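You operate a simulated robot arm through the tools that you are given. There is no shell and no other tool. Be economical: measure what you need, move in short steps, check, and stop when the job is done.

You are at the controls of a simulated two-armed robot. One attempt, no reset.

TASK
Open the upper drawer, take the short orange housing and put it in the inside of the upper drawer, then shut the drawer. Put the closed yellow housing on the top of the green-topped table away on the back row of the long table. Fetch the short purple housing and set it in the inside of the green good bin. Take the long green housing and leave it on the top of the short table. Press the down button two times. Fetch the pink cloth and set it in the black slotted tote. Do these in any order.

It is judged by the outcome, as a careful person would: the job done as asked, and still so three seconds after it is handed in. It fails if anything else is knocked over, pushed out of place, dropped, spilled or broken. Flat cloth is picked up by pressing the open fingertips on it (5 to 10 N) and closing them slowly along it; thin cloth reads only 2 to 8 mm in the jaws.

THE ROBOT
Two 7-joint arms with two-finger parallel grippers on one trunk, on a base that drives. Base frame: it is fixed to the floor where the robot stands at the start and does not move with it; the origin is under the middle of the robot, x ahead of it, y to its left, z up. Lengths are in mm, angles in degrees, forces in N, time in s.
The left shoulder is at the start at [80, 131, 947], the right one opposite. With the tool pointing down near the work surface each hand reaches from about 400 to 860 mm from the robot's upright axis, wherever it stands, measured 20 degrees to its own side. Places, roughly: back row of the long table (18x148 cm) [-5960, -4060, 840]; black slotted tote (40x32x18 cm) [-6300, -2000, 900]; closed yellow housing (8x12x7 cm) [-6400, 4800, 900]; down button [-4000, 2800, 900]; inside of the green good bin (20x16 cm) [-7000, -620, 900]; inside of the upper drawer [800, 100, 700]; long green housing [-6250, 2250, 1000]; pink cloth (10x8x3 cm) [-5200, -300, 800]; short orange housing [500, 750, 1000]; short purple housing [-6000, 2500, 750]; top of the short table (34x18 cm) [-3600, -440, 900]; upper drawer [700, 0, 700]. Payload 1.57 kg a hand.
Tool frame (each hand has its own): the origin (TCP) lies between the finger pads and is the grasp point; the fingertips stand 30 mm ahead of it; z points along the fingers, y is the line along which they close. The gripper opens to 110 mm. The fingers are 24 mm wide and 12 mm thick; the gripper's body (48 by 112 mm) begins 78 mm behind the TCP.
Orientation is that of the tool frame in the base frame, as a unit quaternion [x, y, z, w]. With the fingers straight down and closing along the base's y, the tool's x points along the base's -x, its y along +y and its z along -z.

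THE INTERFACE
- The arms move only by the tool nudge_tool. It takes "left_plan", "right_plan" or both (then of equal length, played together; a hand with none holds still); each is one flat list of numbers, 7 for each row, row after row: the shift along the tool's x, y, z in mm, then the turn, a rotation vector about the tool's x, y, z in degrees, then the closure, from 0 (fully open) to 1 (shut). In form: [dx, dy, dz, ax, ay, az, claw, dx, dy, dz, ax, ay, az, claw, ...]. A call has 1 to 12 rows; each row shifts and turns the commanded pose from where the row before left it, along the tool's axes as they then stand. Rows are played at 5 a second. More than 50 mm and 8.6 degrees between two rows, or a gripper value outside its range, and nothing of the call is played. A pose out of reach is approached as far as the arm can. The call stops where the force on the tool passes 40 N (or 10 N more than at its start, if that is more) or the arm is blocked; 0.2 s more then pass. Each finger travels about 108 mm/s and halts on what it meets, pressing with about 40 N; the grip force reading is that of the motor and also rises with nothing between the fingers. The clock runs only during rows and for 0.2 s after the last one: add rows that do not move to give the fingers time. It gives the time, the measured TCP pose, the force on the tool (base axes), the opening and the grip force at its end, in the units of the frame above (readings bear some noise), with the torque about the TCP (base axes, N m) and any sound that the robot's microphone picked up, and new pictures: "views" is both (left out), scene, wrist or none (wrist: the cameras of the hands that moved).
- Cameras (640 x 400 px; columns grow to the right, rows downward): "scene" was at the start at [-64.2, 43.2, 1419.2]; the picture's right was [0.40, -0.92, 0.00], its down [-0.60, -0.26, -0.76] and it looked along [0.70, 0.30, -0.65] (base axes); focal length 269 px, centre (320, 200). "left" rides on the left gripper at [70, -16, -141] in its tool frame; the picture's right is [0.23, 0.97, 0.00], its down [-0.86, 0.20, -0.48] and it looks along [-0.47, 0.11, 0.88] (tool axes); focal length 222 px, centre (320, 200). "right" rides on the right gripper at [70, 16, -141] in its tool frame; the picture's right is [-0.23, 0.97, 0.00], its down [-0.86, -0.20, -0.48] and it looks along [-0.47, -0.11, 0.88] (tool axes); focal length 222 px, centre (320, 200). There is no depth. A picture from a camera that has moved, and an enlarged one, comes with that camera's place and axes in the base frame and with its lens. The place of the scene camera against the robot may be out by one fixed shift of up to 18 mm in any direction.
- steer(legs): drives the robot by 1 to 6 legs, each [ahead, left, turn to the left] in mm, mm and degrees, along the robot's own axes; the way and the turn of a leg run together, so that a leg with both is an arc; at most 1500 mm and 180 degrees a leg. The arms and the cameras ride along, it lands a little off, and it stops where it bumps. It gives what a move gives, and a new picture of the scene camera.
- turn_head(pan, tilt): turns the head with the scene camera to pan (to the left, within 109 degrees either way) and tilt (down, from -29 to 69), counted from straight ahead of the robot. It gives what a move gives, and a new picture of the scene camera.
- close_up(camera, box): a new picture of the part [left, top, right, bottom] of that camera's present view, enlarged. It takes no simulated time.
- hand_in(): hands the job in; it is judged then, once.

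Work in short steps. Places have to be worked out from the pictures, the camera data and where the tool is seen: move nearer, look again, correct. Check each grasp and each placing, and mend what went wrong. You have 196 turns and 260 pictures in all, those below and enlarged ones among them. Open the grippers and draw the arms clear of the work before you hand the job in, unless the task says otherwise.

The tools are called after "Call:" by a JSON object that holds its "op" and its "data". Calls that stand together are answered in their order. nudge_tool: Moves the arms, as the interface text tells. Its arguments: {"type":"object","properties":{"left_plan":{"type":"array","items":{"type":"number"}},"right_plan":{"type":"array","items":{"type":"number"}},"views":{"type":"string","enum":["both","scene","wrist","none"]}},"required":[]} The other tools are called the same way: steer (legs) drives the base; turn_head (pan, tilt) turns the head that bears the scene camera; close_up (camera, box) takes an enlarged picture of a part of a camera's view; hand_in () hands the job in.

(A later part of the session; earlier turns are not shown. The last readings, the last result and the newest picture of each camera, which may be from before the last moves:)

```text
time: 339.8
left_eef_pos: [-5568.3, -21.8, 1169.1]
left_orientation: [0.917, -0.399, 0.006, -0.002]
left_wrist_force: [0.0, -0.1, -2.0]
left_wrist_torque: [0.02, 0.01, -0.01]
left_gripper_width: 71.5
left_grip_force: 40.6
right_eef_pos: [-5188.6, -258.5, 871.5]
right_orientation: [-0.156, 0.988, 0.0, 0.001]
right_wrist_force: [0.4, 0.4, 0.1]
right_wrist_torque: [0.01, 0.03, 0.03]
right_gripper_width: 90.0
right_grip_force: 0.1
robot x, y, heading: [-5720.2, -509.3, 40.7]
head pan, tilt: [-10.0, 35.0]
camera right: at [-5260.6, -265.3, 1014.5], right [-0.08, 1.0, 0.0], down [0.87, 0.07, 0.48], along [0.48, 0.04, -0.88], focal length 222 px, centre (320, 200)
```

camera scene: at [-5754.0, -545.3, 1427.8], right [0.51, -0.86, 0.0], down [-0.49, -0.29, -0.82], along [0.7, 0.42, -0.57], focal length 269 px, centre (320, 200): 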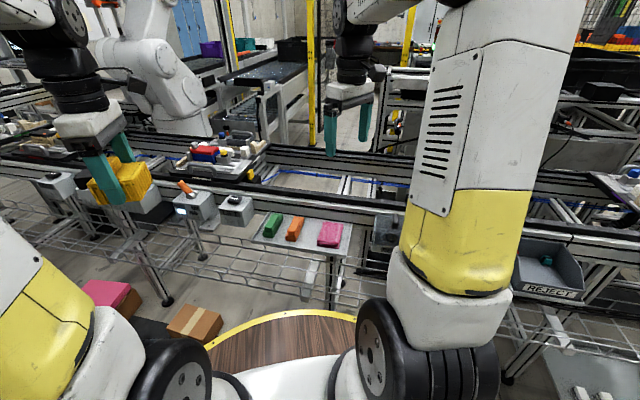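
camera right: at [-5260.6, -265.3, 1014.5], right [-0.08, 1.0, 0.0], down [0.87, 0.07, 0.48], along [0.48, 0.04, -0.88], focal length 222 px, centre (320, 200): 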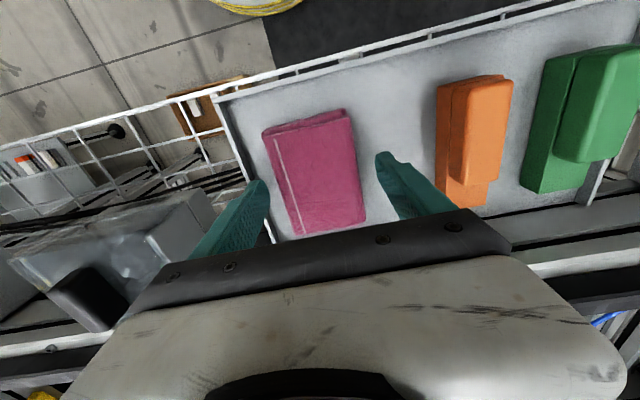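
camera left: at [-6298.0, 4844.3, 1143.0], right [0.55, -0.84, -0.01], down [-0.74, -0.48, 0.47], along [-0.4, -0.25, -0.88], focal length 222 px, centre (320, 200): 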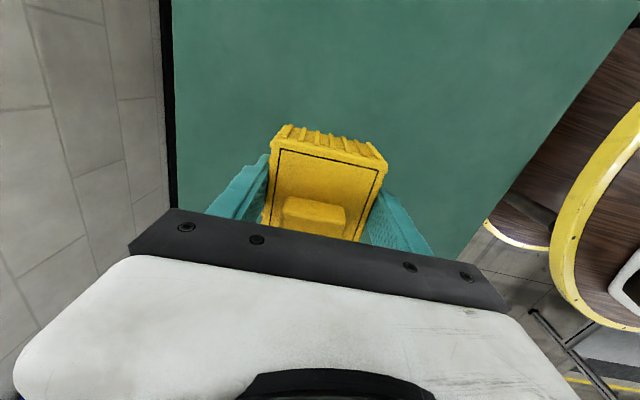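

The fingers straddle the cloth nicely. I'll continue down in small steps until the tips near the shelf.

Call:
{"op": "nudge_tool", "data": {"right_plan": [0, 0, 8, 0, 0, 0, 0.18, 0, 0, 8, 0, 0, 0, 0.18, 0, 0, 6, 0, 0, 0, 0.18, 0, 0, 6, 0, 0, 0, 0.18, 0, 0, 5, 0, 0, 0, 0.18, 0, 0, 5, 0, 0, 0, 0.18, 0, 0, 0, 0, 0, 0, 0.18], "views": "wrist"}}

```text
time: 340.6
left_eef_pos: [-5568.5, -23.1, 1169.1]
left_orientation: [0.917, -0.399, 0.005, -0.002]
left_wrist_force: [0.7, 0.0, -2.3]
left_wrist_torque: [-0.04, -0.03, -0.02]
left_gripper_width: 71.3
left_grip_force: 40.0
right_eef_pos: [-5188.4, -256.3, 854.3]
right_orientation: [-0.157, 0.988, 0.001, 0.002]
right_wrist_force: [-6.0, -3.7, 15.4]
right_wrist_torque: [-0.88, 0.1, -0.26]
right_gripper_width: 91.5
right_grip_force: 0.6
robot x, y, heading: [-5716.0, -512.4, 40.8]
head pan, tilt: [-10.0, 35.0]
stopped in row 3 (right hand): the force on the tool passed its limit at 53 N (the readings are from after the stop); the commanded pose is now the measured one
camera right: at [-5260.4, -264.5, 997.5], right [-0.08, 1.0, 0.0], down [0.87, 0.07, 0.48], along [0.48, 0.04, -0.88], focal length 222 px, centre (320, 200)
```

right: 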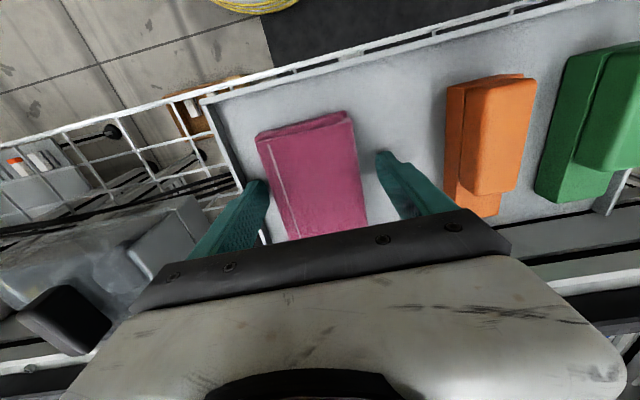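

The left finger touched the shelf's lip. I'll lift 10 mm, narrow to 76 mm, shift 3 mm inward and go down again.

Call:
{"op": "nudge_tool", "data": {"right_plan": [0, 0, -12, 0, 0, 0, 0.31, 0, 3, 0, 0, 0, 0, 0.31, 0, 0, 0, 0, 0, 0, 0.31, 0, 0, 8, 0, 0, 0, 0.31, 0, 0, 6, 0, 0, 0, 0.31, 0, 0, 5, 0, 0, 0, 0.31, 0, 0, 5, 0, 0, 0, 0.31, 0, 0, 5, 0, 0, 0, 0.31, 0, 0, 0, 0, 0, 0, 0.31], "views": "wrist"}}

```text
time: 341.9
left_eef_pos: [-5570.1, -23.3, 1169.2]
left_orientation: [0.917, -0.399, 0.006, -0.002]
left_wrist_force: [0.3, -0.2, -1.5]
left_wrist_torque: [-0.02, -0.04, 0.01]
left_gripper_width: 71.6
left_grip_force: 39.6
right_eef_pos: [-5188.6, -253.3, 854.4]
right_orientation: [-0.156, 0.988, 0.001, 0.002]
right_wrist_force: [-7.0, -2.9, 15.8]
right_wrist_torque: [-0.8, 0.11, -0.22]
right_gripper_width: 77.2
right_grip_force: 0.1
robot x, y, heading: [-5721.4, -510.1, 40.5]
head pan, tilt: [-10.0, 35.0]
stopped in row 6 (right hand): the force on the tool passed its limit at 54 N (the readings are from after the stop); the commanded pose is now the measured one
camera right: at [-5260.4, -261.2, 997.5], right [-0.09, 1.0, 0.0], down [0.87, 0.07, 0.48], along [0.48, 0.04, -0.88], focal length 222 px, centre (320, 200)
```

right: 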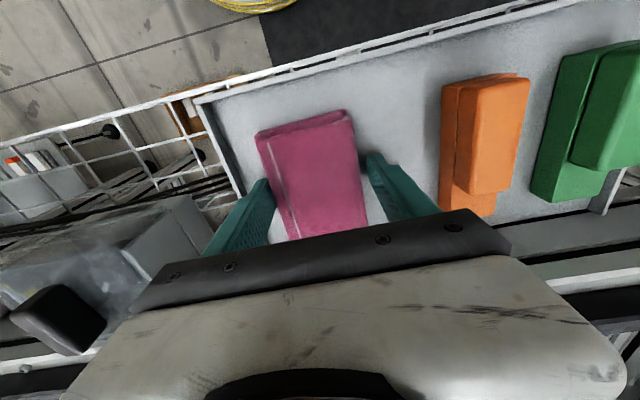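

I'm stopped at the same height again. I'll zoom in to see what's touching.

Call:
{"op": "close_up", "data": {"camera": "right", "box": [180, 90, 440, 260]}}

```text
2.35 times, centred on (310, 175) of right
camera zoom: at [-5260.4, -261.2, 997.5], right [-0.09, 1.0, 0.0], down [0.87, 0.07, 0.48], along [0.48, 0.04, -0.88], focal length 523 px, centre (344, 259)
```

zoom: 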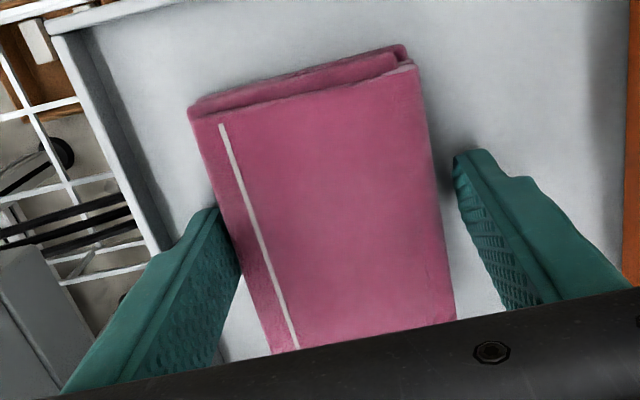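

The tips seem to be at shelf level beside the cloth. I'll lift 3 mm and close on it slowly.

Call:
{"op": "nudge_tool", "data": {"right_plan": [0, 0, -3, 0, 0, 0, 0.31, 0, 0, 0, 0, 0, 0, 0.4, 0, 0, 0, 0, 0, 0, 0.5, 0, 0, 0, 0, 0, 0, 0.6, 0, 0, 0, 0, 0, 0, 0.7, 0, 0, 0, 0, 0, 0, 0.8, 0, 0, 0, 0, 0, 0, 0.9, 0, 0, 0, 0, 0, 0, 1, 0, 0, 0, 0, 0, 0, 1, 0, 0, 0, 0, 0, 0, 1], "views": "wrist"}}

```text
time: 344.1
left_eef_pos: [-5568.0, -22.9, 1169.4]
left_orientation: [0.917, -0.398, 0.006, -0.001]
left_wrist_force: [-0.5, 0.9, -2.1]
left_wrist_torque: [-0.01, -0.01, 0.02]
left_gripper_width: 71.6
left_grip_force: 40.6
right_eef_pos: [-5187.6, -253.1, 856.2]
right_orientation: [-0.157, 0.988, 0.003, 0.003]
right_wrist_force: [-0.1, -0.5, 0.1]
right_wrist_torque: [0.0, -0.01, 0.01]
right_gripper_width: 69.1
right_grip_force: 39.8
robot x, y, heading: [-5719.2, -509.8, 40.8]
head pan, tilt: [-10.0, 35.0]
camera right: at [-5259.7, -261.3, 998.8], right [-0.09, 1.0, 0.0], down [0.87, 0.07, 0.48], along [0.48, 0.04, -0.88], focal length 222 px, centre (320, 200)
```

right: 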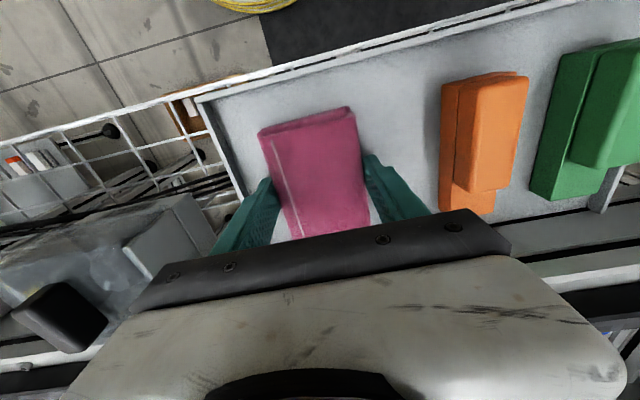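

Gripped at 69 mm with 40 N. I'll lift slowly.

Call:
{"op": "nudge_tool", "data": {"right_plan": [0, 0, -5, 0, 0, 0, 1, 0, 0, -8, 0, 0, 0, 1, 0, 0, -10, 0, 0, 0, 1, 0, 0, -15, 0, 0, 0, 1, 0, 0, -20, 0, 0, 0, 1, 0, 0, -30, 0, 0, 0, 1, 0, 0, 0, 0, 0, 0, 1], "views": "wrist"}}

```text
time: 345.7
left_eef_pos: [-5569.0, -21.2, 1169.1]
left_orientation: [0.917, -0.399, 0.006, -0.001]
left_wrist_force: [-0.7, 0.3, -1.9]
left_wrist_torque: [0.0, -0.02, 0.03]
left_gripper_width: 71.8
left_grip_force: 40.3
right_eef_pos: [-5188.1, -251.8, 946.9]
right_orientation: [-0.156, 0.988, 0.002, 0.004]
right_wrist_force: [-0.1, -0.7, -1.1]
right_wrist_torque: [0.0, 0.03, 0.01]
right_gripper_width: 69.0
right_grip_force: 39.8
robot x, y, heading: [-5723.5, -508.7, 40.5]
head pan, tilt: [-10.0, 35.0]
camera right: at [-5259.4, -259.1, 1087.6], right [-0.09, 1.0, 0.0], down [0.87, 0.07, 0.48], along [0.48, 0.04, -0.88], focal length 222 px, centre (320, 200)
```

right: 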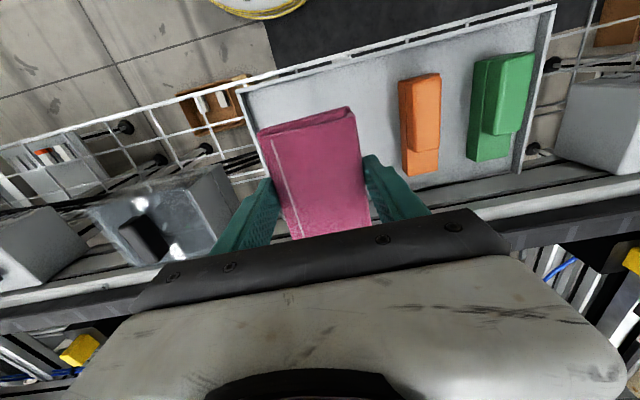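

The cloth is held. I'll raise it, back off, turn round, and drive south to the black tote on the second bench (≈[-6416, -2000]).

Call:
{"op": "nudge_tool", "data": {"right_plan": [0, 0, -45, 0, 0, 0, 1, 0, 0, -45, 0, 0, 0, 1, 0, 0, -45, 0, 0, 0, 1, 0, 0, -45, 0, 0, 0, 1, 0, 0, -40, 0, 0, 0, 1], "views": "none"}}

Call:
{"op": "steer", "data": {"legs": [[-250, 0, 0], [0, 0, -180], [637, 913, 0]]}}

```text
time: 346.9
left_eef_pos: [-5568.4, -23.6, 1168.5]
left_orientation: [0.917, -0.399, 0.004, -0.001]
left_wrist_force: [-1.0, 0.8, -1.6]
left_wrist_torque: [-0.05, 0.01, 0.0]
left_gripper_width: 71.9
left_grip_force: 40.1
right_eef_pos: [-5187.2, -252.3, 1163.8]
right_orientation: [-0.156, 0.988, 0.002, 0.003]
right_wrist_force: [0.8, 0.3, -0.3]
right_wrist_torque: [-0.01, 0.01, 0.01]
right_gripper_width: 68.8
right_grip_force: 39.7
robot x, y, heading: [-5719.4, -507.9, 40.5]
head pan, tilt: [-10.0, 35.0]
```

```text
time: 361.5
left_eef_pos: [-6049.2, -2270.0, 1170.5]
left_orientation: [0.429, 0.903, 0.0, -0.006]
left_wrist_force: [-0.3, 1.1, -1.8]
left_wrist_torque: [0.04, -0.03, -0.01]
left_gripper_width: 71.4
left_grip_force: 39.6
right_eef_pos: [-6412.4, -2014.4, 1163.6]
right_orientation: [0.992, 0.122, -0.003, 0.002]
right_wrist_force: [0.7, -0.3, 0.4]
right_wrist_torque: [-0.04, 0.01, 0.02]
right_gripper_width: 68.8
right_grip_force: 40.5
robot x, y, heading: [-5864.8, -1793.1, -143.5]
head pan, tilt: [-10.0, 35.0]
camera scene: at [-5831.9, -1741.9, 1427.8], right [-0.45, 0.89, 0.0], down [0.51, 0.26, -0.82], along [-0.73, -0.37, -0.57], focal length 269 px, centre (320, 200)
```

scene: 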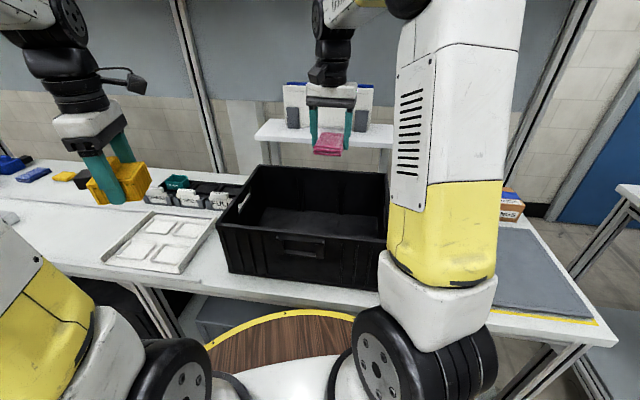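

The black tote is right in front. I'll check from the right wrist camera.

Call:
{"op": "nudge_tool", "data": {"right_plan": [0, 0, 20, 0, 0, 0, 1, 0, 0, 0, 0, 0, 0, 1], "views": "wrist"}}

```text
time: 362.1
left_eef_pos: [-6050.0, -2270.1, 1169.3]
left_orientation: [0.429, 0.903, -0.001, -0.006]
left_wrist_force: [0.8, -0.1, -2.2]
left_wrist_torque: [0.03, -0.01, 0.02]
left_gripper_width: 71.8
left_grip_force: 40.5
right_eef_pos: [-6413.1, -2016.8, 1144.8]
right_orientation: [0.992, 0.123, -0.003, 0.003]
right_wrist_force: [0.5, -0.6, -0.2]
right_wrist_torque: [-0.02, -0.02, -0.03]
right_gripper_width: 68.9
right_grip_force: 39.8
robot x, y, heading: [-5861.3, -1797.4, -143.2]
head pan, tilt: [-10.0, 35.0]
camera right: at [-6340.8, -2015.8, 1286.7], right [0.02, -1.0, 0.0], down [-0.88, -0.01, 0.48], along [-0.48, -0.01, -0.88], focal length 222 px, centre (320, 200)
```

right: 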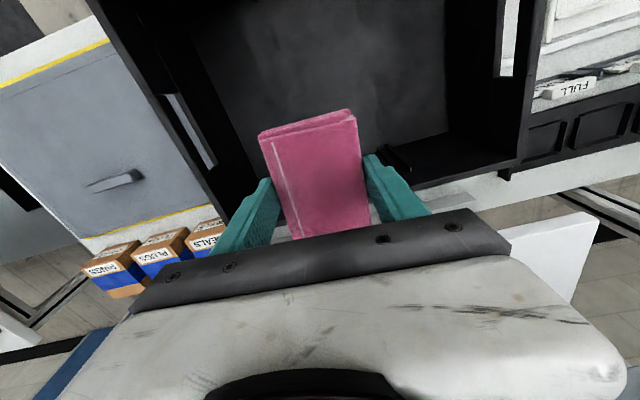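

The hand is near the tote's far wall. I'll move 60–75 mm towards the robot to centre it, then lower.

Call:
{"op": "nudge_tool", "data": {"right_plan": [37, 10, 0, 0, 0, 0, 1, 37, 10, 0, 0, 0, 0, 1, 0, 0, 30, 0, 0, 0, 1, 0, 0, 0, 0, 0, 0, 1], "views": "wrist"}}

```text
time: 363.1
left_eef_pos: [-6049.5, -2269.8, 1169.7]
left_orientation: [0.43, 0.903, -0.001, -0.007]
left_wrist_force: [-0.3, -0.9, -2.3]
left_wrist_torque: [0.02, 0.02, -0.03]
left_gripper_width: 71.3
left_grip_force: 40.1
right_eef_pos: [-6336.9, -2021.3, 1110.8]
right_orientation: [0.992, 0.123, -0.003, 0.003]
right_wrist_force: [0.2, 0.5, -0.6]
right_wrist_torque: [0.03, 0.03, 0.0]
right_gripper_width: 68.8
right_grip_force: 40.4
robot x, y, heading: [-5863.7, -1795.6, -143.3]
head pan, tilt: [-10.0, 35.0]
camera right: at [-6264.9, -2020.1, 1254.2], right [0.02, -1.0, 0.0], down [-0.88, -0.01, 0.48], along [-0.48, -0.01, -0.88], focal length 222 px, centre (320, 200)
```

right: 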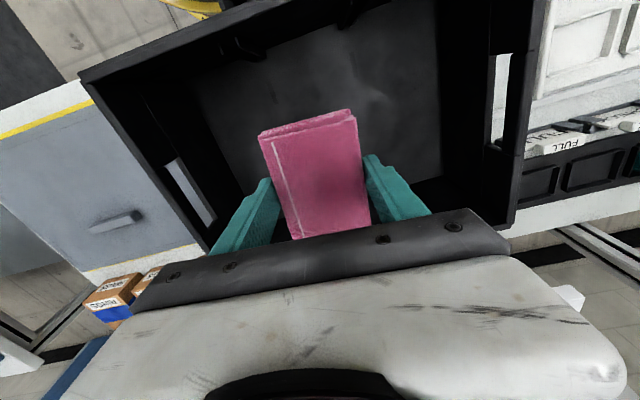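

Well inside the tote. I'll descend to its floor.

Call:
{"op": "nudge_tool", "data": {"right_plan": [10, 0, 40, 0, 0, 0, 1, 0, 0, 40, 0, 0, 0, 1, 0, 0, 40, 0, 0, 0, 1, 0, 0, 20, 0, 0, 0, 1, 0, 0, 8, 0, 0, 0, 1, 0, 0, 8, 0, 0, 0, 1, 0, 0, 8, 0, 0, 0, 1, 0, 0, 8, 0, 0, 0, 1, 0, 0, 8, 0, 0, 0, 1, 0, 0, 8, 0, 0, 0, 1], "views": "wrist"}}

```text
time: 365.3
left_eef_pos: [-6049.2, -2270.3, 1168.9]
left_orientation: [0.43, 0.903, -0.002, -0.005]
left_wrist_force: [-0.4, 0.6, -2.3]
left_wrist_torque: [0.02, -0.01, 0.01]
left_gripper_width: 71.5
left_grip_force: 39.4
right_eef_pos: [-6328.4, -2015.9, 925.6]
right_orientation: [0.992, 0.123, -0.003, 0.002]
right_wrist_force: [-0.9, 0.0, -0.8]
right_wrist_torque: [0.0, 0.01, 0.03]
right_gripper_width: 68.7
right_grip_force: 39.5
robot x, y, heading: [-5862.1, -1797.9, -143.5]
head pan, tilt: [-10.0, 35.0]
camera right: at [-6255.5, -2015.9, 1068.1], right [0.02, -1.0, 0.01], down [-0.88, -0.01, 0.48], along [-0.48, -0.01, -0.88], focal length 222 px, centre (320, 200)
```

right: 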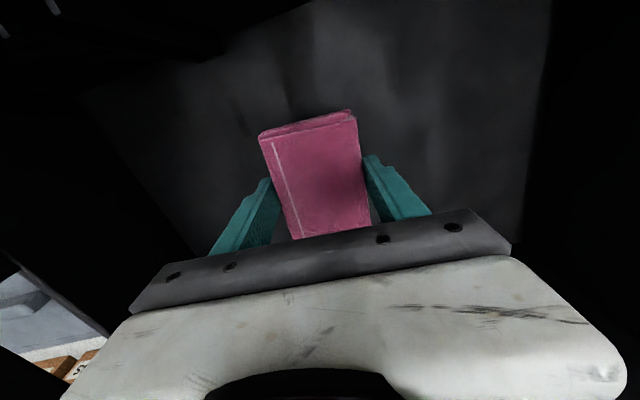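

Close to the floor. I'll go on in small steps until contact, then release.

Call:
{"op": "nudge_tool", "data": {"right_plan": [0, 0, 6, 0, 0, 0, 1, 0, 0, 6, 0, 0, 0, 1, 0, 0, 6, 0, 0, 0, 1, 0, 0, 6, 0, 0, 0, 1, 0, 0, 6, 0, 0, 0, 1, 0, 0, 6, 0, 0, 0, 1, 0, 0, 6, 0, 0, 0, 1, 0, 0, 6, 0, 0, 0, 1], "views": "none"}}

```text
time: 366.9
left_eef_pos: [-6049.5, -2270.9, 1169.4]
left_orientation: [0.43, 0.903, -0.003, -0.006]
left_wrist_force: [0.7, 0.6, -2.1]
left_wrist_torque: [0.07, 0.0, 0.01]
left_gripper_width: 71.6
left_grip_force: 39.7
right_eef_pos: [-6329.4, -2016.2, 887.7]
right_orientation: [0.992, 0.123, -0.005, 0.003]
right_wrist_force: [4.6, 4.7, 17.7]
right_wrist_torque: [0.43, -0.1, -0.09]
right_gripper_width: 68.7
right_grip_force: 39.9
robot x, y, heading: [-5865.6, -1796.5, -143.1]
head pan, tilt: [-10.0, 35.0]
stopped in row 7 (right hand): the force on the tool passed its limit at 53 N (the readings are from after the stop); the commanded pose is now the measured one
```

Contact with the tote floor. I'll open and withdraw upward.

Call:
{"op": "nudge_tool", "data": {"right_plan": [0, 0, -2, 0, 0, 0, 0.3, 0, 0, 0, 0, 0, 0, 0.1, 0, 0, 0, 0, 0, 0, 0.1, 0, 0, -20, 0, 0, 0, 0.1, 0, 0, -40, 0, 0, 0, 0.1, 0, 0, -45, 0, 0, 0, 0.1, 0, 0, -45, 0, 0, 0, 0.1, 0, 0, -45, 0, 0, 0, 0.1, 0, 0, -45, 0, 0, 0, 0, 0, 0, -45, 0, 0, 0, 0, 0, 0, 0, 0, 0, 0, 0], "views": "wrist"}}

```text
time: 369.3
left_eef_pos: [-6049.8, -2271.3, 1169.7]
left_orientation: [0.429, 0.903, -0.002, -0.005]
left_wrist_force: [0.8, 0.6, -1.0]
left_wrist_torque: [-0.01, -0.01, -0.01]
left_gripper_width: 71.8
left_grip_force: 39.6
right_eef_pos: [-6329.0, -2016.8, 1174.0]
right_orientation: [0.992, 0.122, -0.004, 0.002]
right_wrist_force: [-0.3, 0.3, -0.2]
right_wrist_torque: [-0.04, -0.01, -0.02]
right_gripper_width: 110.0
right_grip_force: 0.0
robot x, y, heading: [-5866.4, -1792.6, -143.2]
head pan, tilt: [-10.0, 35.0]
camera right: at [-6257.2, -2015.2, 1315.9], right [0.02, -1.0, 0.01], down [-0.87, -0.01, 0.48], along [-0.48, -0.01, -0.87], focal length 222 px, centre (320, 200)
```

right: 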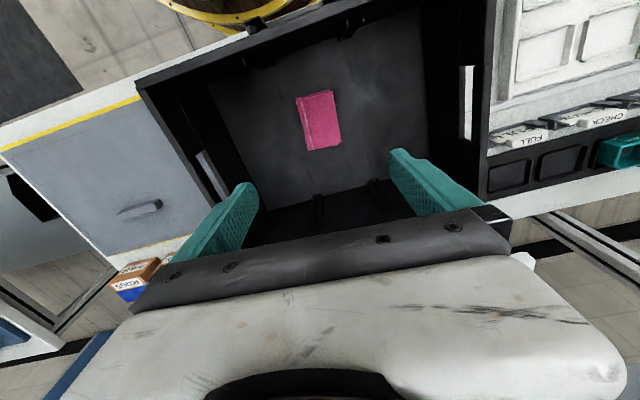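

The cloth lies in the tote. Next, the yellow housing: I'll turn south along the aisle and drive towards the long table.

Call:
{"op": "steer", "data": {"legs": [[-80, 0, 0], [0, 0, 70], [1300, 0, 0]]}}

Call:
{"op": "turn_head", "data": {"pan": -50, "tilt": 28}}

```text
time: 379.3
left_eef_pos: [-5071.8, -3294.8, 1170.2]
left_orientation: [-0.162, 0.987, -0.004, -0.004]
left_wrist_force: [0.0, 0.1, -2.0]
left_wrist_torque: [-0.04, 0.01, 0.0]
left_gripper_width: 71.6
left_grip_force: 39.6
right_eef_pos: [-5407.9, -3469.4, 1173.2]
right_orientation: [0.746, 0.666, -0.002, 0.004]
right_wrist_force: [-0.3, 0.5, 0.1]
right_wrist_torque: [0.01, 0.01, -0.01]
right_gripper_width: 109.7
right_grip_force: 0.1
robot x, y, heading: [-5450.4, -2956.3, -73.8]
head pan, tilt: [-10.0, 35.0]
camera scene: at [-5482.9, -2898.4, 1427.8], right [-0.99, -0.11, 0.0], down [-0.06, 0.57, -0.82], along [0.09, -0.81, -0.57], focal length 269 px, centre (320, 200)
```

scene: 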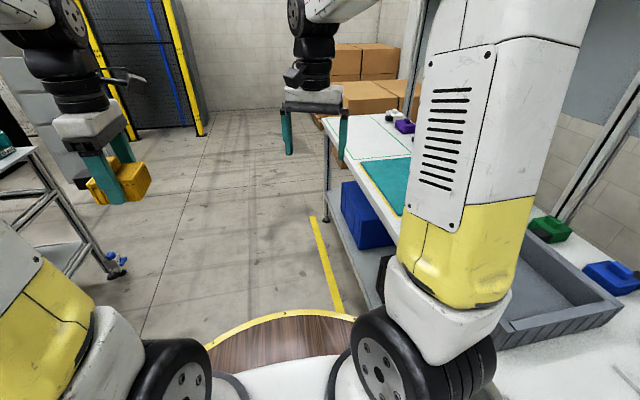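

```text
time: 380.3
left_eef_pos: [-5071.6, -3295.7, 1169.1]
left_orientation: [-0.161, 0.987, -0.004, -0.004]
left_wrist_force: [-0.2, -0.4, -1.9]
left_wrist_torque: [-0.01, -0.01, 0.01]
left_gripper_width: 71.5
left_grip_force: 40.1
right_eef_pos: [-5407.8, -3468.9, 1173.3]
right_orientation: [0.746, 0.666, -0.002, 0.003]
right_wrist_force: [0.2, 1.0, 0.3]
right_wrist_torque: [0.02, 0.0, -0.02]
right_gripper_width: 109.9
right_grip_force: 0.1
robot x, y, heading: [-5451.3, -2952.9, -73.7]
head pan, tilt: [-50.0, 28.0]
camera scene: at [-5543.1, -2886.7, 1438.8], right [-0.83, 0.56, 0.0], down [0.26, 0.39, -0.88], along [-0.49, -0.73, -0.47], focal length 269 px, centre (320, 200)
```

scene: 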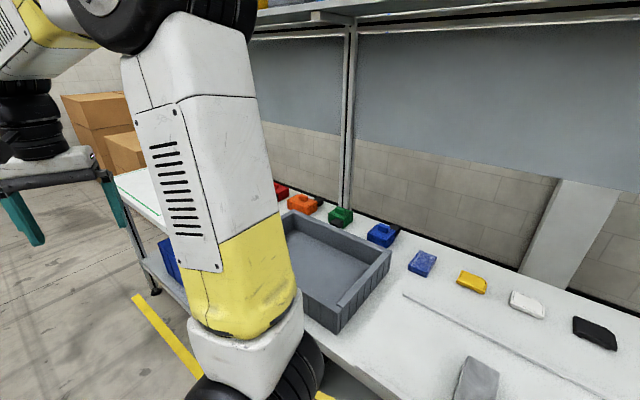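

This is the long table: its back row already holds closed housings in red, orange, green and blue. I'll drive further south to see free places in that row.

Call:
{"op": "steer", "data": {"legs": [[850, 0, 0], [0, 0, -90]]}}

Call:
{"op": "turn_head", "data": {"pan": 5, "tilt": 35}}

```text
time: 388.8
left_eef_pos: [-5570.4, -4157.5, 1169.2]
left_orientation: [0.595, 0.804, -0.001, -0.005]
left_wrist_force: [-0.3, 0.3, -2.0]
left_wrist_torque: [0.03, 0.03, -0.01]
left_gripper_width: 71.8
left_grip_force: 39.9
right_eef_pos: [-5735.2, -3815.5, 1173.1]
right_orientation: [0.997, -0.071, -0.005, 0.002]
right_wrist_force: [0.1, 0.6, -0.8]
right_wrist_torque: [0.0, 0.01, -0.04]
right_gripper_width: 110.1
right_grip_force: 0.0
robot x, y, heading: [-5221.6, -3786.6, -165.5]
head pan, tilt: [-50.0, 28.0]
camera scene: at [-5159.8, -3690.0, 1438.8], right [0.58, 0.81, 0.0], down [0.38, -0.27, -0.88], along [-0.72, 0.51, -0.47], focal length 269 px, centre (320, 200)
```

scene: 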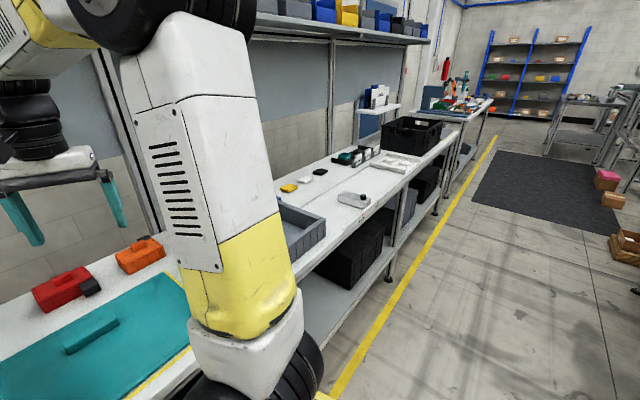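

```text
time: 390.0
left_eef_pos: [-5570.9, -4157.5, 1169.7]
left_orientation: [0.595, 0.804, 0.0, -0.006]
left_wrist_force: [-0.2, 0.5, -1.0]
left_wrist_torque: [0.02, 0.02, 0.0]
left_gripper_width: 71.5
left_grip_force: 40.4
right_eef_pos: [-5733.8, -3814.4, 1174.1]
right_orientation: [0.998, -0.07, -0.005, 0.002]
right_wrist_force: [-0.8, -1.1, 0.1]
right_wrist_torque: [0.01, -0.03, 0.02]
right_gripper_width: 109.8
right_grip_force: 0.2
robot x, y, heading: [-5222.1, -3784.0, -165.6]
head pan, tilt: [5.0, 35.0]
camera scene: at [-5168.7, -3772.3, 1427.8], right [-0.33, 0.94, 0.0], down [0.54, 0.19, -0.82], along [-0.77, -0.27, -0.57], focal length 269 px, centre (320, 200)
```

scene: 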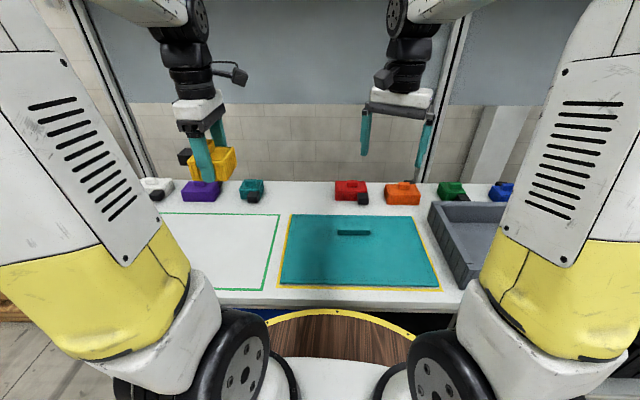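

The back row has a gap between the teal and the red housings, around [-5936, -4117], which suits the yellow one. I'll carry the left hand there at height.

Call:
{"op": "nudge_tool", "data": {"left_plan": [18, -42, 0, 0, 0, 0, 1, 18, -42, 0, 0, 0, 0, 1, 18, -42, 0, 0, 0, 0, 1, 18, -42, 0, 0, 0, 0, 1, 18, -42, 0, 0, 0, 0, 1, 18, -42, 0, 0, 0, 0, 1, 18, -42, 0, 0, 0, 0, 1, 18, -40, 0, 0, 0, 0, 1, 0, 0, 0, 0, 0, 0, 1], "views": "both"}}

```text
time: 392.0
left_eef_pos: [-5910.6, -4117.4, 1174.2]
left_orientation: [0.595, 0.804, 0.0, -0.006]
left_wrist_force: [0.1, -0.2, -1.2]
left_wrist_torque: [0.01, 0.04, 0.0]
left_gripper_width: 71.4
left_grip_force: 40.4
left hand out of reach, approached as far as the arm can: row 8
right_eef_pos: [-5735.2, -3815.2, 1173.1]
right_orientation: [0.998, -0.07, -0.004, 0.002]
right_wrist_force: [0.9, 0.3, 1.3]
right_wrist_torque: [0.01, 0.05, 0.01]
right_gripper_width: 110.0
right_grip_force: 0.0
robot x, y, heading: [-5218.5, -3786.0, -165.6]
head pan, tilt: [5.0, 35.0]
camera scene: at [-5168.2, -3772.2, 1427.8], right [-0.33, 0.94, 0.0], down [0.54, 0.19, -0.82], along [-0.77, -0.27, -0.57], focal length 269 px, centre (320, 200)
camera left: at [-5945.3, -4056.5, 1315.7], right [0.87, 0.5, 0.0], down [0.44, -0.76, 0.47], along [0.23, -0.41, -0.88], focal length 222 px, centre (320, 200)
```

scene: 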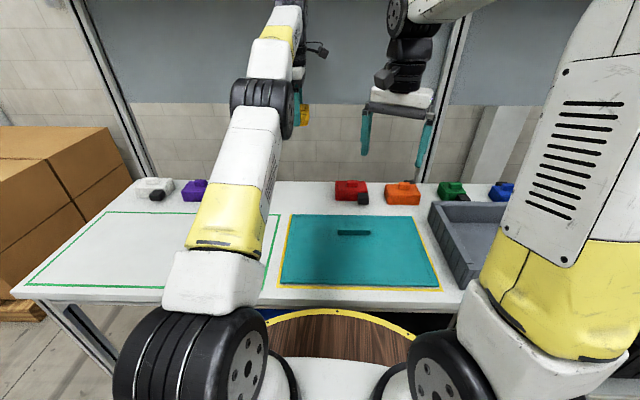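
left: 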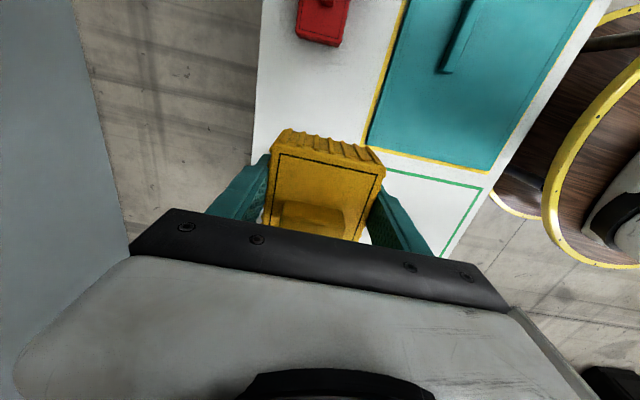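

I'm over the gap. I need about 27 mm further back and lower. I'll descend first, then shift.

Call:
{"op": "nudge_tool", "data": {"left_plan": [0, 0, 45, 0, 0, 0, 1, 0, 0, 45, 0, 0, 0, 1, 0, -14, 40, 0, 0, 0, 1, 0, -14, 30, 0, 0, 0, 1, 0, 0, 20, 0, 0, 0, 1, 0, 0, 20, 0, 0, 0, 1, 0, 0, 20, 0, 0, 0, 1, 0, 0, 0, 0, 0, 0, 1], "views": "wrist"}}

```text
time: 393.8
left_eef_pos: [-5938.5, -4128.0, 954.7]
left_orientation: [0.595, 0.803, 0.0, -0.006]
left_wrist_force: [0.2, -0.1, -2.2]
left_wrist_torque: [0.03, 0.02, 0.01]
left_gripper_width: 71.6
left_grip_force: 40.2
right_eef_pos: [-5734.0, -3815.9, 1172.9]
right_orientation: [0.998, -0.07, -0.005, 0.002]
right_wrist_force: [0.1, -0.4, -1.5]
right_wrist_torque: [0.0, 0.05, 0.01]
right_gripper_width: 110.0
right_grip_force: 0.0
robot x, y, heading: [-5219.3, -3786.0, -165.6]
head pan, tilt: [5.0, 35.0]
camera left: at [-5973.1, -4066.3, 1095.0], right [0.87, 0.5, -0.01], down [0.44, -0.76, 0.47], along [0.23, -0.41, -0.88], focal length 222 px, centre (320, 200)
```

left: 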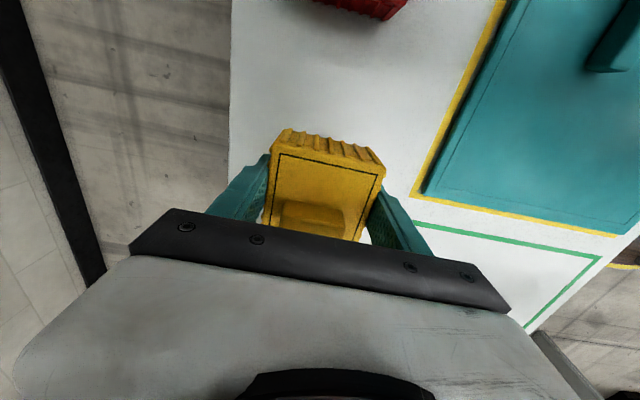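

Good placement between the back edge and the mat. I'll lower until contact.

Call:
{"op": "nudge_tool", "data": {"left_plan": [0, 0, 20, 0, 0, 0, 1, 0, 0, 15, 0, 0, 0, 1, 0, 0, 6, 0, 0, 0, 1, 0, 0, 6, 0, 0, 0, 1, 0, 0, 6, 0, 0, 0, 1, 0, 0, 6, 0, 0, 0, 1, 0, 0, 5, 0, 0, 0, 1, 0, 0, 5, 0, 0, 0, 1, 0, 0, 5, 0, 0, 0, 1, 0, 0, 5, 0, 0, 0, 1], "views": "wrist"}}

```text
time: 396.1
left_eef_pos: [-5940.6, -4126.3, 881.4]
left_orientation: [0.596, 0.803, -0.004, -0.008]
left_wrist_force: [1.8, 0.3, 6.4]
left_wrist_torque: [0.17, -0.36, -0.04]
left_gripper_width: 71.2
left_grip_force: 40.2
right_eef_pos: [-5732.4, -3815.3, 1173.7]
right_orientation: [0.997, -0.071, -0.004, 0.002]
right_wrist_force: [0.4, 0.7, 0.8]
right_wrist_torque: [-0.02, 0.02, 0.03]
right_gripper_width: 110.2
right_grip_force: 0.0
robot x, y, heading: [-5219.2, -3787.9, -165.5]
head pan, tilt: [5.0, 35.0]
stopped in row 10 (left hand): the force on the tool passed its limit at 50 N (the readings are from after the stop); the commanded pose is now the measured one
camera left: at [-5974.8, -4064.5, 1022.8], right [0.87, 0.5, -0.01], down [0.45, -0.76, 0.47], along [0.22, -0.41, -0.88], focal length 222 px, centre (320, 200)
```

left: 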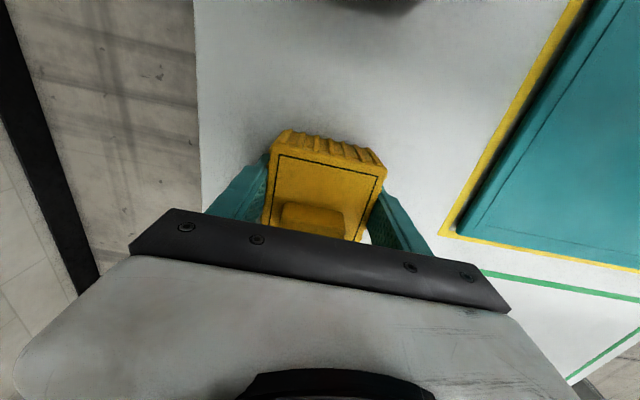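

Touched down. I'll open gently and go straight up.

Call:
{"op": "nudge_tool", "data": {"left_plan": [0, 0, -1, 0, 0, 0, 0.3, 0, 0, 0, 0, 0, 0, 0.15, 0, 0, 0, 0, 0, 0, 0.1, 0, 0, -15, 0, 0, 0, 0.1, 0, 0, -30, 0, 0, 0, 0.1, 0, 0, -45, 0, 0, 0, 0.1, 0, 0, -45, 0, 0, 0, 0.1, 0, 0, -45, 0, 0, 0, 0.1, 0, 0, -45, 0, 0, 0, 0.1, 0, 20, -30, 0, 0, 0, 0.1, 0, 0, 0, 0, 0, 0, 0.1], "views": "wrist"}}

```text
time: 398.5
left_eef_pos: [-5918.7, -4115.9, 1136.1]
left_orientation: [0.595, 0.804, -0.002, -0.008]
left_wrist_force: [-0.1, 0.0, -0.8]
left_wrist_torque: [-0.02, 0.0, -0.01]
left_gripper_width: 98.9
left_grip_force: 0.1
right_eef_pos: [-5733.3, -3815.8, 1173.2]
right_orientation: [0.998, -0.07, -0.005, 0.003]
right_wrist_force: [0.2, 0.0, 0.3]
right_wrist_torque: [0.01, 0.0, 0.0]
right_gripper_width: 110.0
right_grip_force: 0.1
robot x, y, heading: [-5218.1, -3785.7, -165.5]
head pan, tilt: [5.0, 35.0]
camera left: at [-5952.3, -4055.1, 1278.0], right [0.87, 0.5, -0.01], down [0.45, -0.76, 0.47], along [0.22, -0.41, -0.88], focal length 222 px, centre (320, 200)
```

left: 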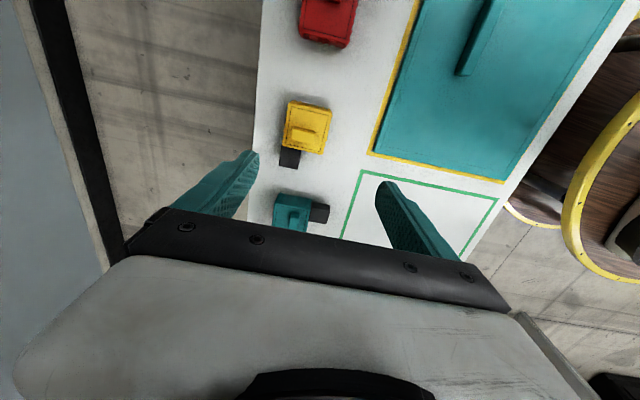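

The yellow housing stands in the back row between teal and red, touching neither. Now for the green one: I'll retract the left hand and drive back north up the aisle.

Call:
{"op": "nudge_tool", "data": {"left_plan": [0, 0, -35, 0, 0, 0, 0, -18, 42, 0, 0, 0, 0, 0, -18, 42, 0, 0, 0, 0, 0, -18, 42, 0, 0, 0, 0, 0, -18, 42, 0, 0, 0, 0, 0, -18, 42, 0, 0, 0, 0, 0], "views": "none"}}

Call:
{"op": "steer", "data": {"legs": [[0, 0, -88], [1500, 0, 0], [1500, 0, 0], [1500, 0, 0]]}}

```text
time: 399.9
left_eef_pos: [-5683.7, -4146.4, 1165.8]
left_orientation: [0.596, 0.803, -0.003, -0.008]
left_wrist_force: [-0.4, 0.7, -0.7]
left_wrist_torque: [-0.02, -0.08, 0.03]
left_gripper_width: 110.1
left_grip_force: 0.1
left hand out of reach, approached as far as the arm can: row 1
right_eef_pos: [-5734.5, -3816.6, 1173.3]
right_orientation: [0.997, -0.071, -0.005, 0.002]
right_wrist_force: [-0.6, -0.5, -0.6]
right_wrist_torque: [-0.01, -0.04, 0.01]
right_gripper_width: 110.0
right_grip_force: 0.1
robot x, y, heading: [-5218.5, -3788.8, -165.6]
head pan, tilt: [5.0, 35.0]
```

```text
time: 425.1
left_eef_pos: [-6988.8, 923.8, 1165.6]
left_orientation: [0.984, 0.177, 0.003, -0.007]
left_wrist_force: [-0.5, -0.2, 0.1]
left_wrist_torque: [0.02, -0.01, 0.0]
left_gripper_width: 110.1
left_grip_force: 0.0
right_eef_pos: [-6662.4, 995.1, 1172.8]
right_orientation: [-0.679, 0.734, 0.005, 0.001]
right_wrist_force: [0.5, 0.1, 0.7]
right_wrist_torque: [0.01, 0.03, 0.0]
right_gripper_width: 110.0
right_grip_force: 0.0
robot x, y, heading: [-6604.4, 481.8, 108.0]
head pan, tilt: [5.0, 35.0]
camera scene: at [-6595.6, 439.9, 1427.8], right [0.92, 0.39, 0.0], down [0.22, -0.53, -0.82], along [-0.32, 0.75, -0.57], focal length 269 px, centre (320, 200)
```

scene: 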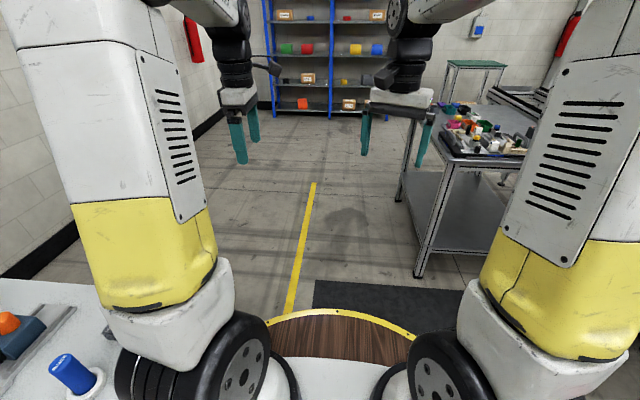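

I'm close to the housings table. I'll drive up beside it and turn to face it.

Call:
{"op": "steer", "data": {"legs": [[1000, -110, 0], [540, -40, 0], [0, 0, -71]]}}

```text
time: 436.1
left_eef_pos: [-6694.3, 2533.1, 1166.6]
left_orientation: [0.913, -0.408, 0.006, -0.004]
left_wrist_force: [0.5, -0.5, 0.1]
left_wrist_torque: [0.0, 0.0, 0.04]
left_gripper_width: 110.2
left_grip_force: 0.0
right_eef_pos: [-6509.0, 2254.4, 1174.0]
right_orientation: [-0.146, 0.989, 0.003, 0.003]
right_wrist_force: [0.6, -0.5, 0.8]
right_wrist_torque: [0.01, 0.01, -0.02]
right_gripper_width: 109.8
right_grip_force: 0.1
robot x, y, heading: [-6966.1, 2008.9, 39.5]
head pan, tilt: [5.0, 35.0]
camera scene: at [-7011.3, 1994.2, 1427.8], right [0.7, -0.71, 0.0], down [-0.41, -0.4, -0.82], along [0.59, 0.57, -0.57], focal length 269 px, centre (320, 200)
```

scene: 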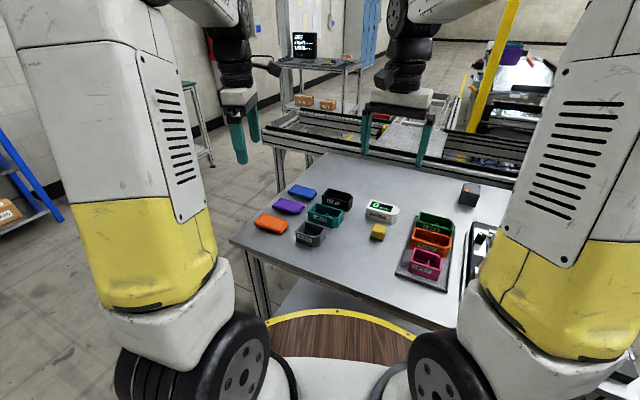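

The tray with green, orange and pink housings is in view. I'll zoom in to compare sizes.

Call:
{"op": "close_up", "data": {"camera": "scene", "box": [240, 165, 500, 300]}}

```text
2.46 times, centred on (370, 232) of scene
camera zoom: at [-7011.3, 1994.2, 1427.8], right [0.7, -0.71, 0.0], down [-0.41, -0.4, -0.82], along [0.59, 0.57, -0.57], focal length 662 px, centre (197, 120)
```

zoom: 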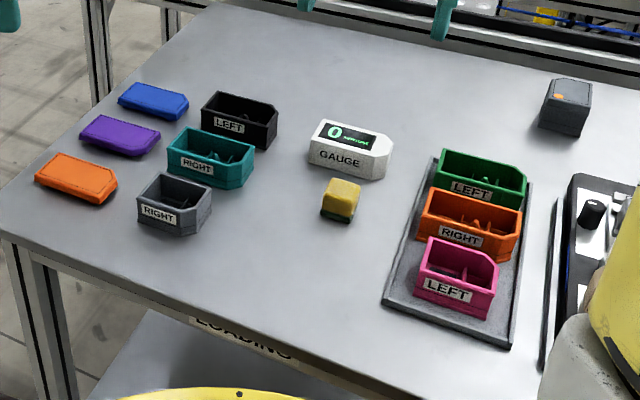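

The green LEFT housing is one of the long ones. I'll bring the right hand over it.

Call:
{"op": "nudge_tool", "data": {"right_plan": [-31, -25, 0, 0, 0, 0, 0, -31, -25, 0, 0, 0, 0, 0, -31, -25, 0, 0, 0, 0, 0, -31, -25, 0, 0, 0, 0, 0, -31, -24, 0, 0, 0, 0, 0, 0, 0, 45, 0, 0, 0, 0, 0, 0, 45, 0, 0, 0, 0, 0, 0, 0, 0, 0, 0, 0], "views": "wrist"}}

Call:
{"op": "close_up", "data": {"camera": "right", "box": [240, 60, 400, 200]}}

```text
time: 437.9
left_eef_pos: [-6694.6, 2533.5, 1165.4]
left_orientation: [0.913, -0.409, 0.008, -0.005]
left_wrist_force: [0.0, 0.8, -0.9]
left_wrist_torque: [0.01, 0.01, 0.0]
left_gripper_width: 110.0
left_grip_force: 0.1
right_eef_pos: [-6322.3, 2181.0, 1080.2]
right_orientation: [-0.146, 0.989, 0.003, 0.004]
right_wrist_force: [-0.5, 0.7, 0.2]
right_wrist_torque: [0.03, -0.02, -0.01]
right_gripper_width: 110.2
right_grip_force: 0.0
robot x, y, heading: [-6966.5, 2011.7, 39.7]
head pan, tilt: [5.0, 35.0]
camera right: at [-6394.8, 2174.0, 1223.0], right [-0.06, 1.0, 0.01], down [0.87, 0.05, 0.48], along [0.48, 0.04, -0.87], focal length 222 px, centre (320, 200)
```

right: 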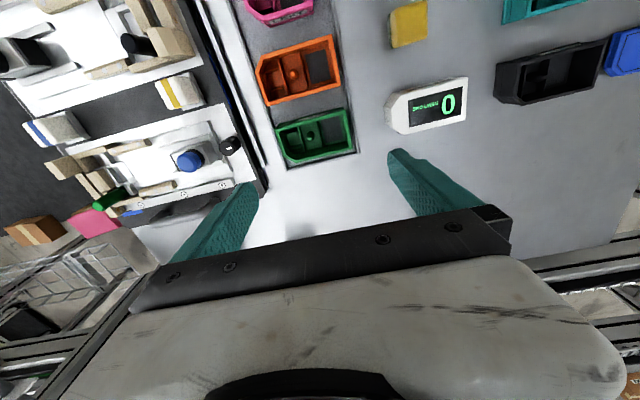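

```text
2.86 times, centred on (320, 130) of right
camera zoom: at [-6394.8, 2174.0, 1223.0], right [-0.06, 1.0, 0.01], down [0.87, 0.05, 0.48], along [0.48, 0.04, -0.87], focal length 635 px, centre (320, 400)
```

zoom: 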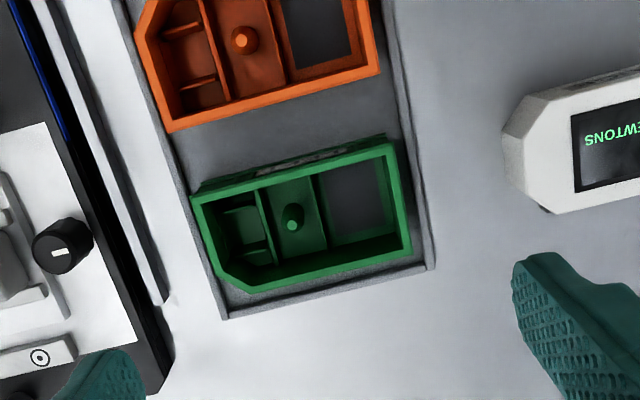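

The green housing is about 95×55 mm with its centre near [-6319, 2175]. There's a 26 mm gap to the orange one and a low tray rim on the other side. I'll turn the hand -93° to close across the short side.

Call:
{"op": "nudge_tool", "data": {"right_plan": [0, 0, 0, 0, 0, -8.45, 0.35, 0, 0, 0, 0, 0, -8.45, 0.37, 0, 0, 0, 0, 0, -8.45, 0.37, 0, 0, 0, 0, 0, -8.45, 0.37, 0, 0, 0, 0, 0, -8.45, 0.37, 0, 0, 0, 0, 0, -8.45, 0.37, 0, 0, 0, 0, 0, -8.45, 0.37, 0, 0, 0, 0, 0, -8.45, 0.37, 0, 0, 0, 0, 0, -8.45, 0.37, 0, 0, 0, 0, 0, -8.45, 0.37, 0, 0, 0, 0, 0, -8.45, 0.37, 0, 0, 40, 0, 0, 0, 0.37], "views": "wrist"}}

```text
time: 440.5
left_eef_pos: [-6694.0, 2532.6, 1165.6]
left_orientation: [0.913, -0.408, 0.008, -0.005]
left_wrist_force: [-0.2, 0.6, 0.2]
left_wrist_torque: [0.05, -0.02, 0.0]
left_gripper_width: 110.1
left_grip_force: 0.0
right_eef_pos: [-6321.2, 2182.6, 1044.8]
right_orientation: [0.819, -0.574, 0.001, -0.006]
right_wrist_force: [-0.5, -0.4, 0.5]
right_wrist_torque: [0.0, -0.02, -0.03]
right_gripper_width: 69.4
right_grip_force: 0.1
robot x, y, heading: [-6964.7, 2015.0, 39.4]
head pan, tilt: [5.0, 35.0]
camera right: at [-6315.1, 2109.0, 1186.1], right [-0.99, -0.12, -0.01], down [-0.11, 0.87, 0.48], along [-0.05, 0.48, -0.87], focal length 222 px, centre (320, 200)
```

right: 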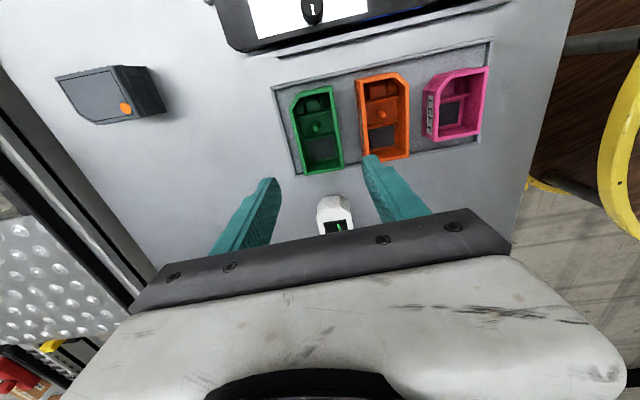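

Rotation done. I'll shift 10 mm and go down 60 mm, then check the finger clearances.

Call:
{"op": "nudge_tool", "data": {"right_plan": [10, 1, 20, 0, 0, 0, 0.37, 0, 0, 30, 0, 0, 0, 0.37, 0, 0, 20, 0, 0, 0, 0.37, 0, 0, 0, 0, 0, 0, 0.37], "views": "wrist"}}

Call:
{"op": "close_up", "data": {"camera": "right", "box": [220, 80, 440, 220]}}

```text
time: 441.5
left_eef_pos: [-6694.4, 2532.5, 1166.6]
left_orientation: [0.913, -0.408, 0.007, -0.005]
left_wrist_force: [1.2, 0.3, 0.5]
left_wrist_torque: [0.01, 0.04, 0.02]
left_gripper_width: 110.1
left_grip_force: 0.1
right_eef_pos: [-6318.4, 2173.8, 972.8]
right_orientation: [0.818, -0.576, 0.001, -0.004]
right_wrist_force: [-0.7, 0.5, -0.1]
right_wrist_torque: [-0.01, 0.03, 0.01]
right_gripper_width: 69.2
right_grip_force: 0.0
robot x, y, heading: [-6962.6, 2012.3, 39.4]
head pan, tilt: [5.0, 35.0]
camera right: at [-6311.1, 2099.4, 1115.6], right [-0.99, -0.12, -0.01], down [-0.1, 0.87, 0.48], along [-0.05, 0.48, -0.88], focal length 222 px, centre (320, 200)
```

right: 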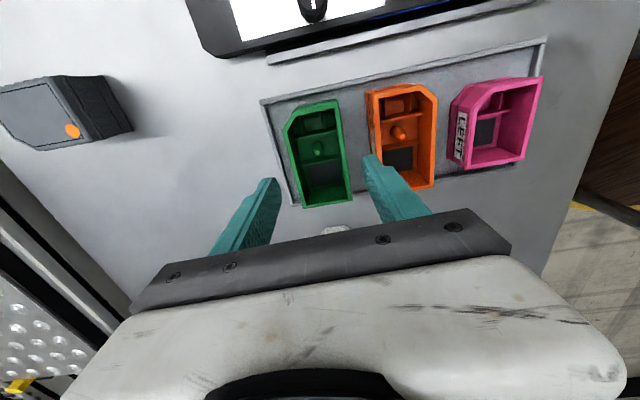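

```text
2.86 times, centred on (330, 150) of right
camera zoom: at [-6311.1, 2099.4, 1115.6], right [-0.99, -0.12, -0.01], down [-0.1, 0.87, 0.48], along [-0.05, 0.48, -0.88], focal length 635 px, centre (291, 343)
```

zoom: 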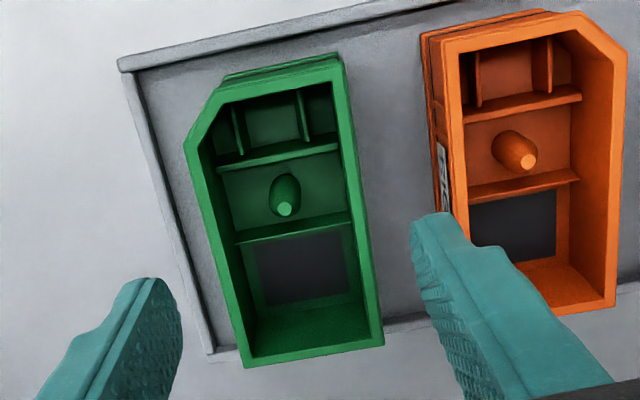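

Laterally aligned. I'll shift 8 mm along the housing and go down to TCP z≈916, keeping the tips above the tray rim.

Call:
{"op": "nudge_tool", "data": {"right_plan": [8, 0, 20, 0, 0, 0, 0.37, 0, 0, 15, 0, 0, 0, 0.37, 0, 0, 10, 0, 0, 0, 0.37, 0, 0, 6, 0, 0, 0, 0.37, 0, 0, 5, 0, 0, 0, 0.37, 0, 0, 0, 0, 0, 0, 0.37], "views": "wrist"}}

```text
time: 442.9
left_eef_pos: [-6693.4, 2532.4, 1166.5]
left_orientation: [0.913, -0.408, 0.007, -0.005]
left_wrist_force: [0.4, -0.2, -0.5]
left_wrist_torque: [-0.02, 0.03, -0.05]
left_gripper_width: 109.8
left_grip_force: 0.1
right_eef_pos: [-6316.4, 2164.6, 918.7]
right_orientation: [0.818, -0.575, 0.001, -0.004]
right_wrist_force: [0.3, -0.1, 0.8]
right_wrist_torque: [0.01, 0.01, 0.03]
right_gripper_width: 69.5
right_grip_force: 0.0
robot x, y, heading: [-6963.0, 2008.4, 39.6]
head pan, tilt: [5.0, 35.0]
camera right: at [-6309.1, 2091.0, 1060.6], right [-0.99, -0.12, -0.01], down [-0.1, 0.87, 0.48], along [-0.05, 0.48, -0.88], focal length 222 px, centre (320, 200)
```

right: 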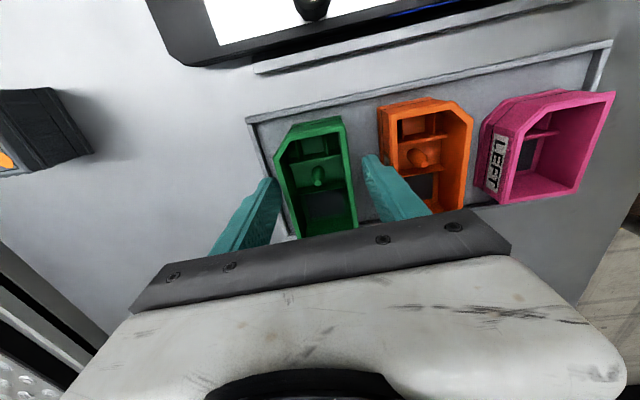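

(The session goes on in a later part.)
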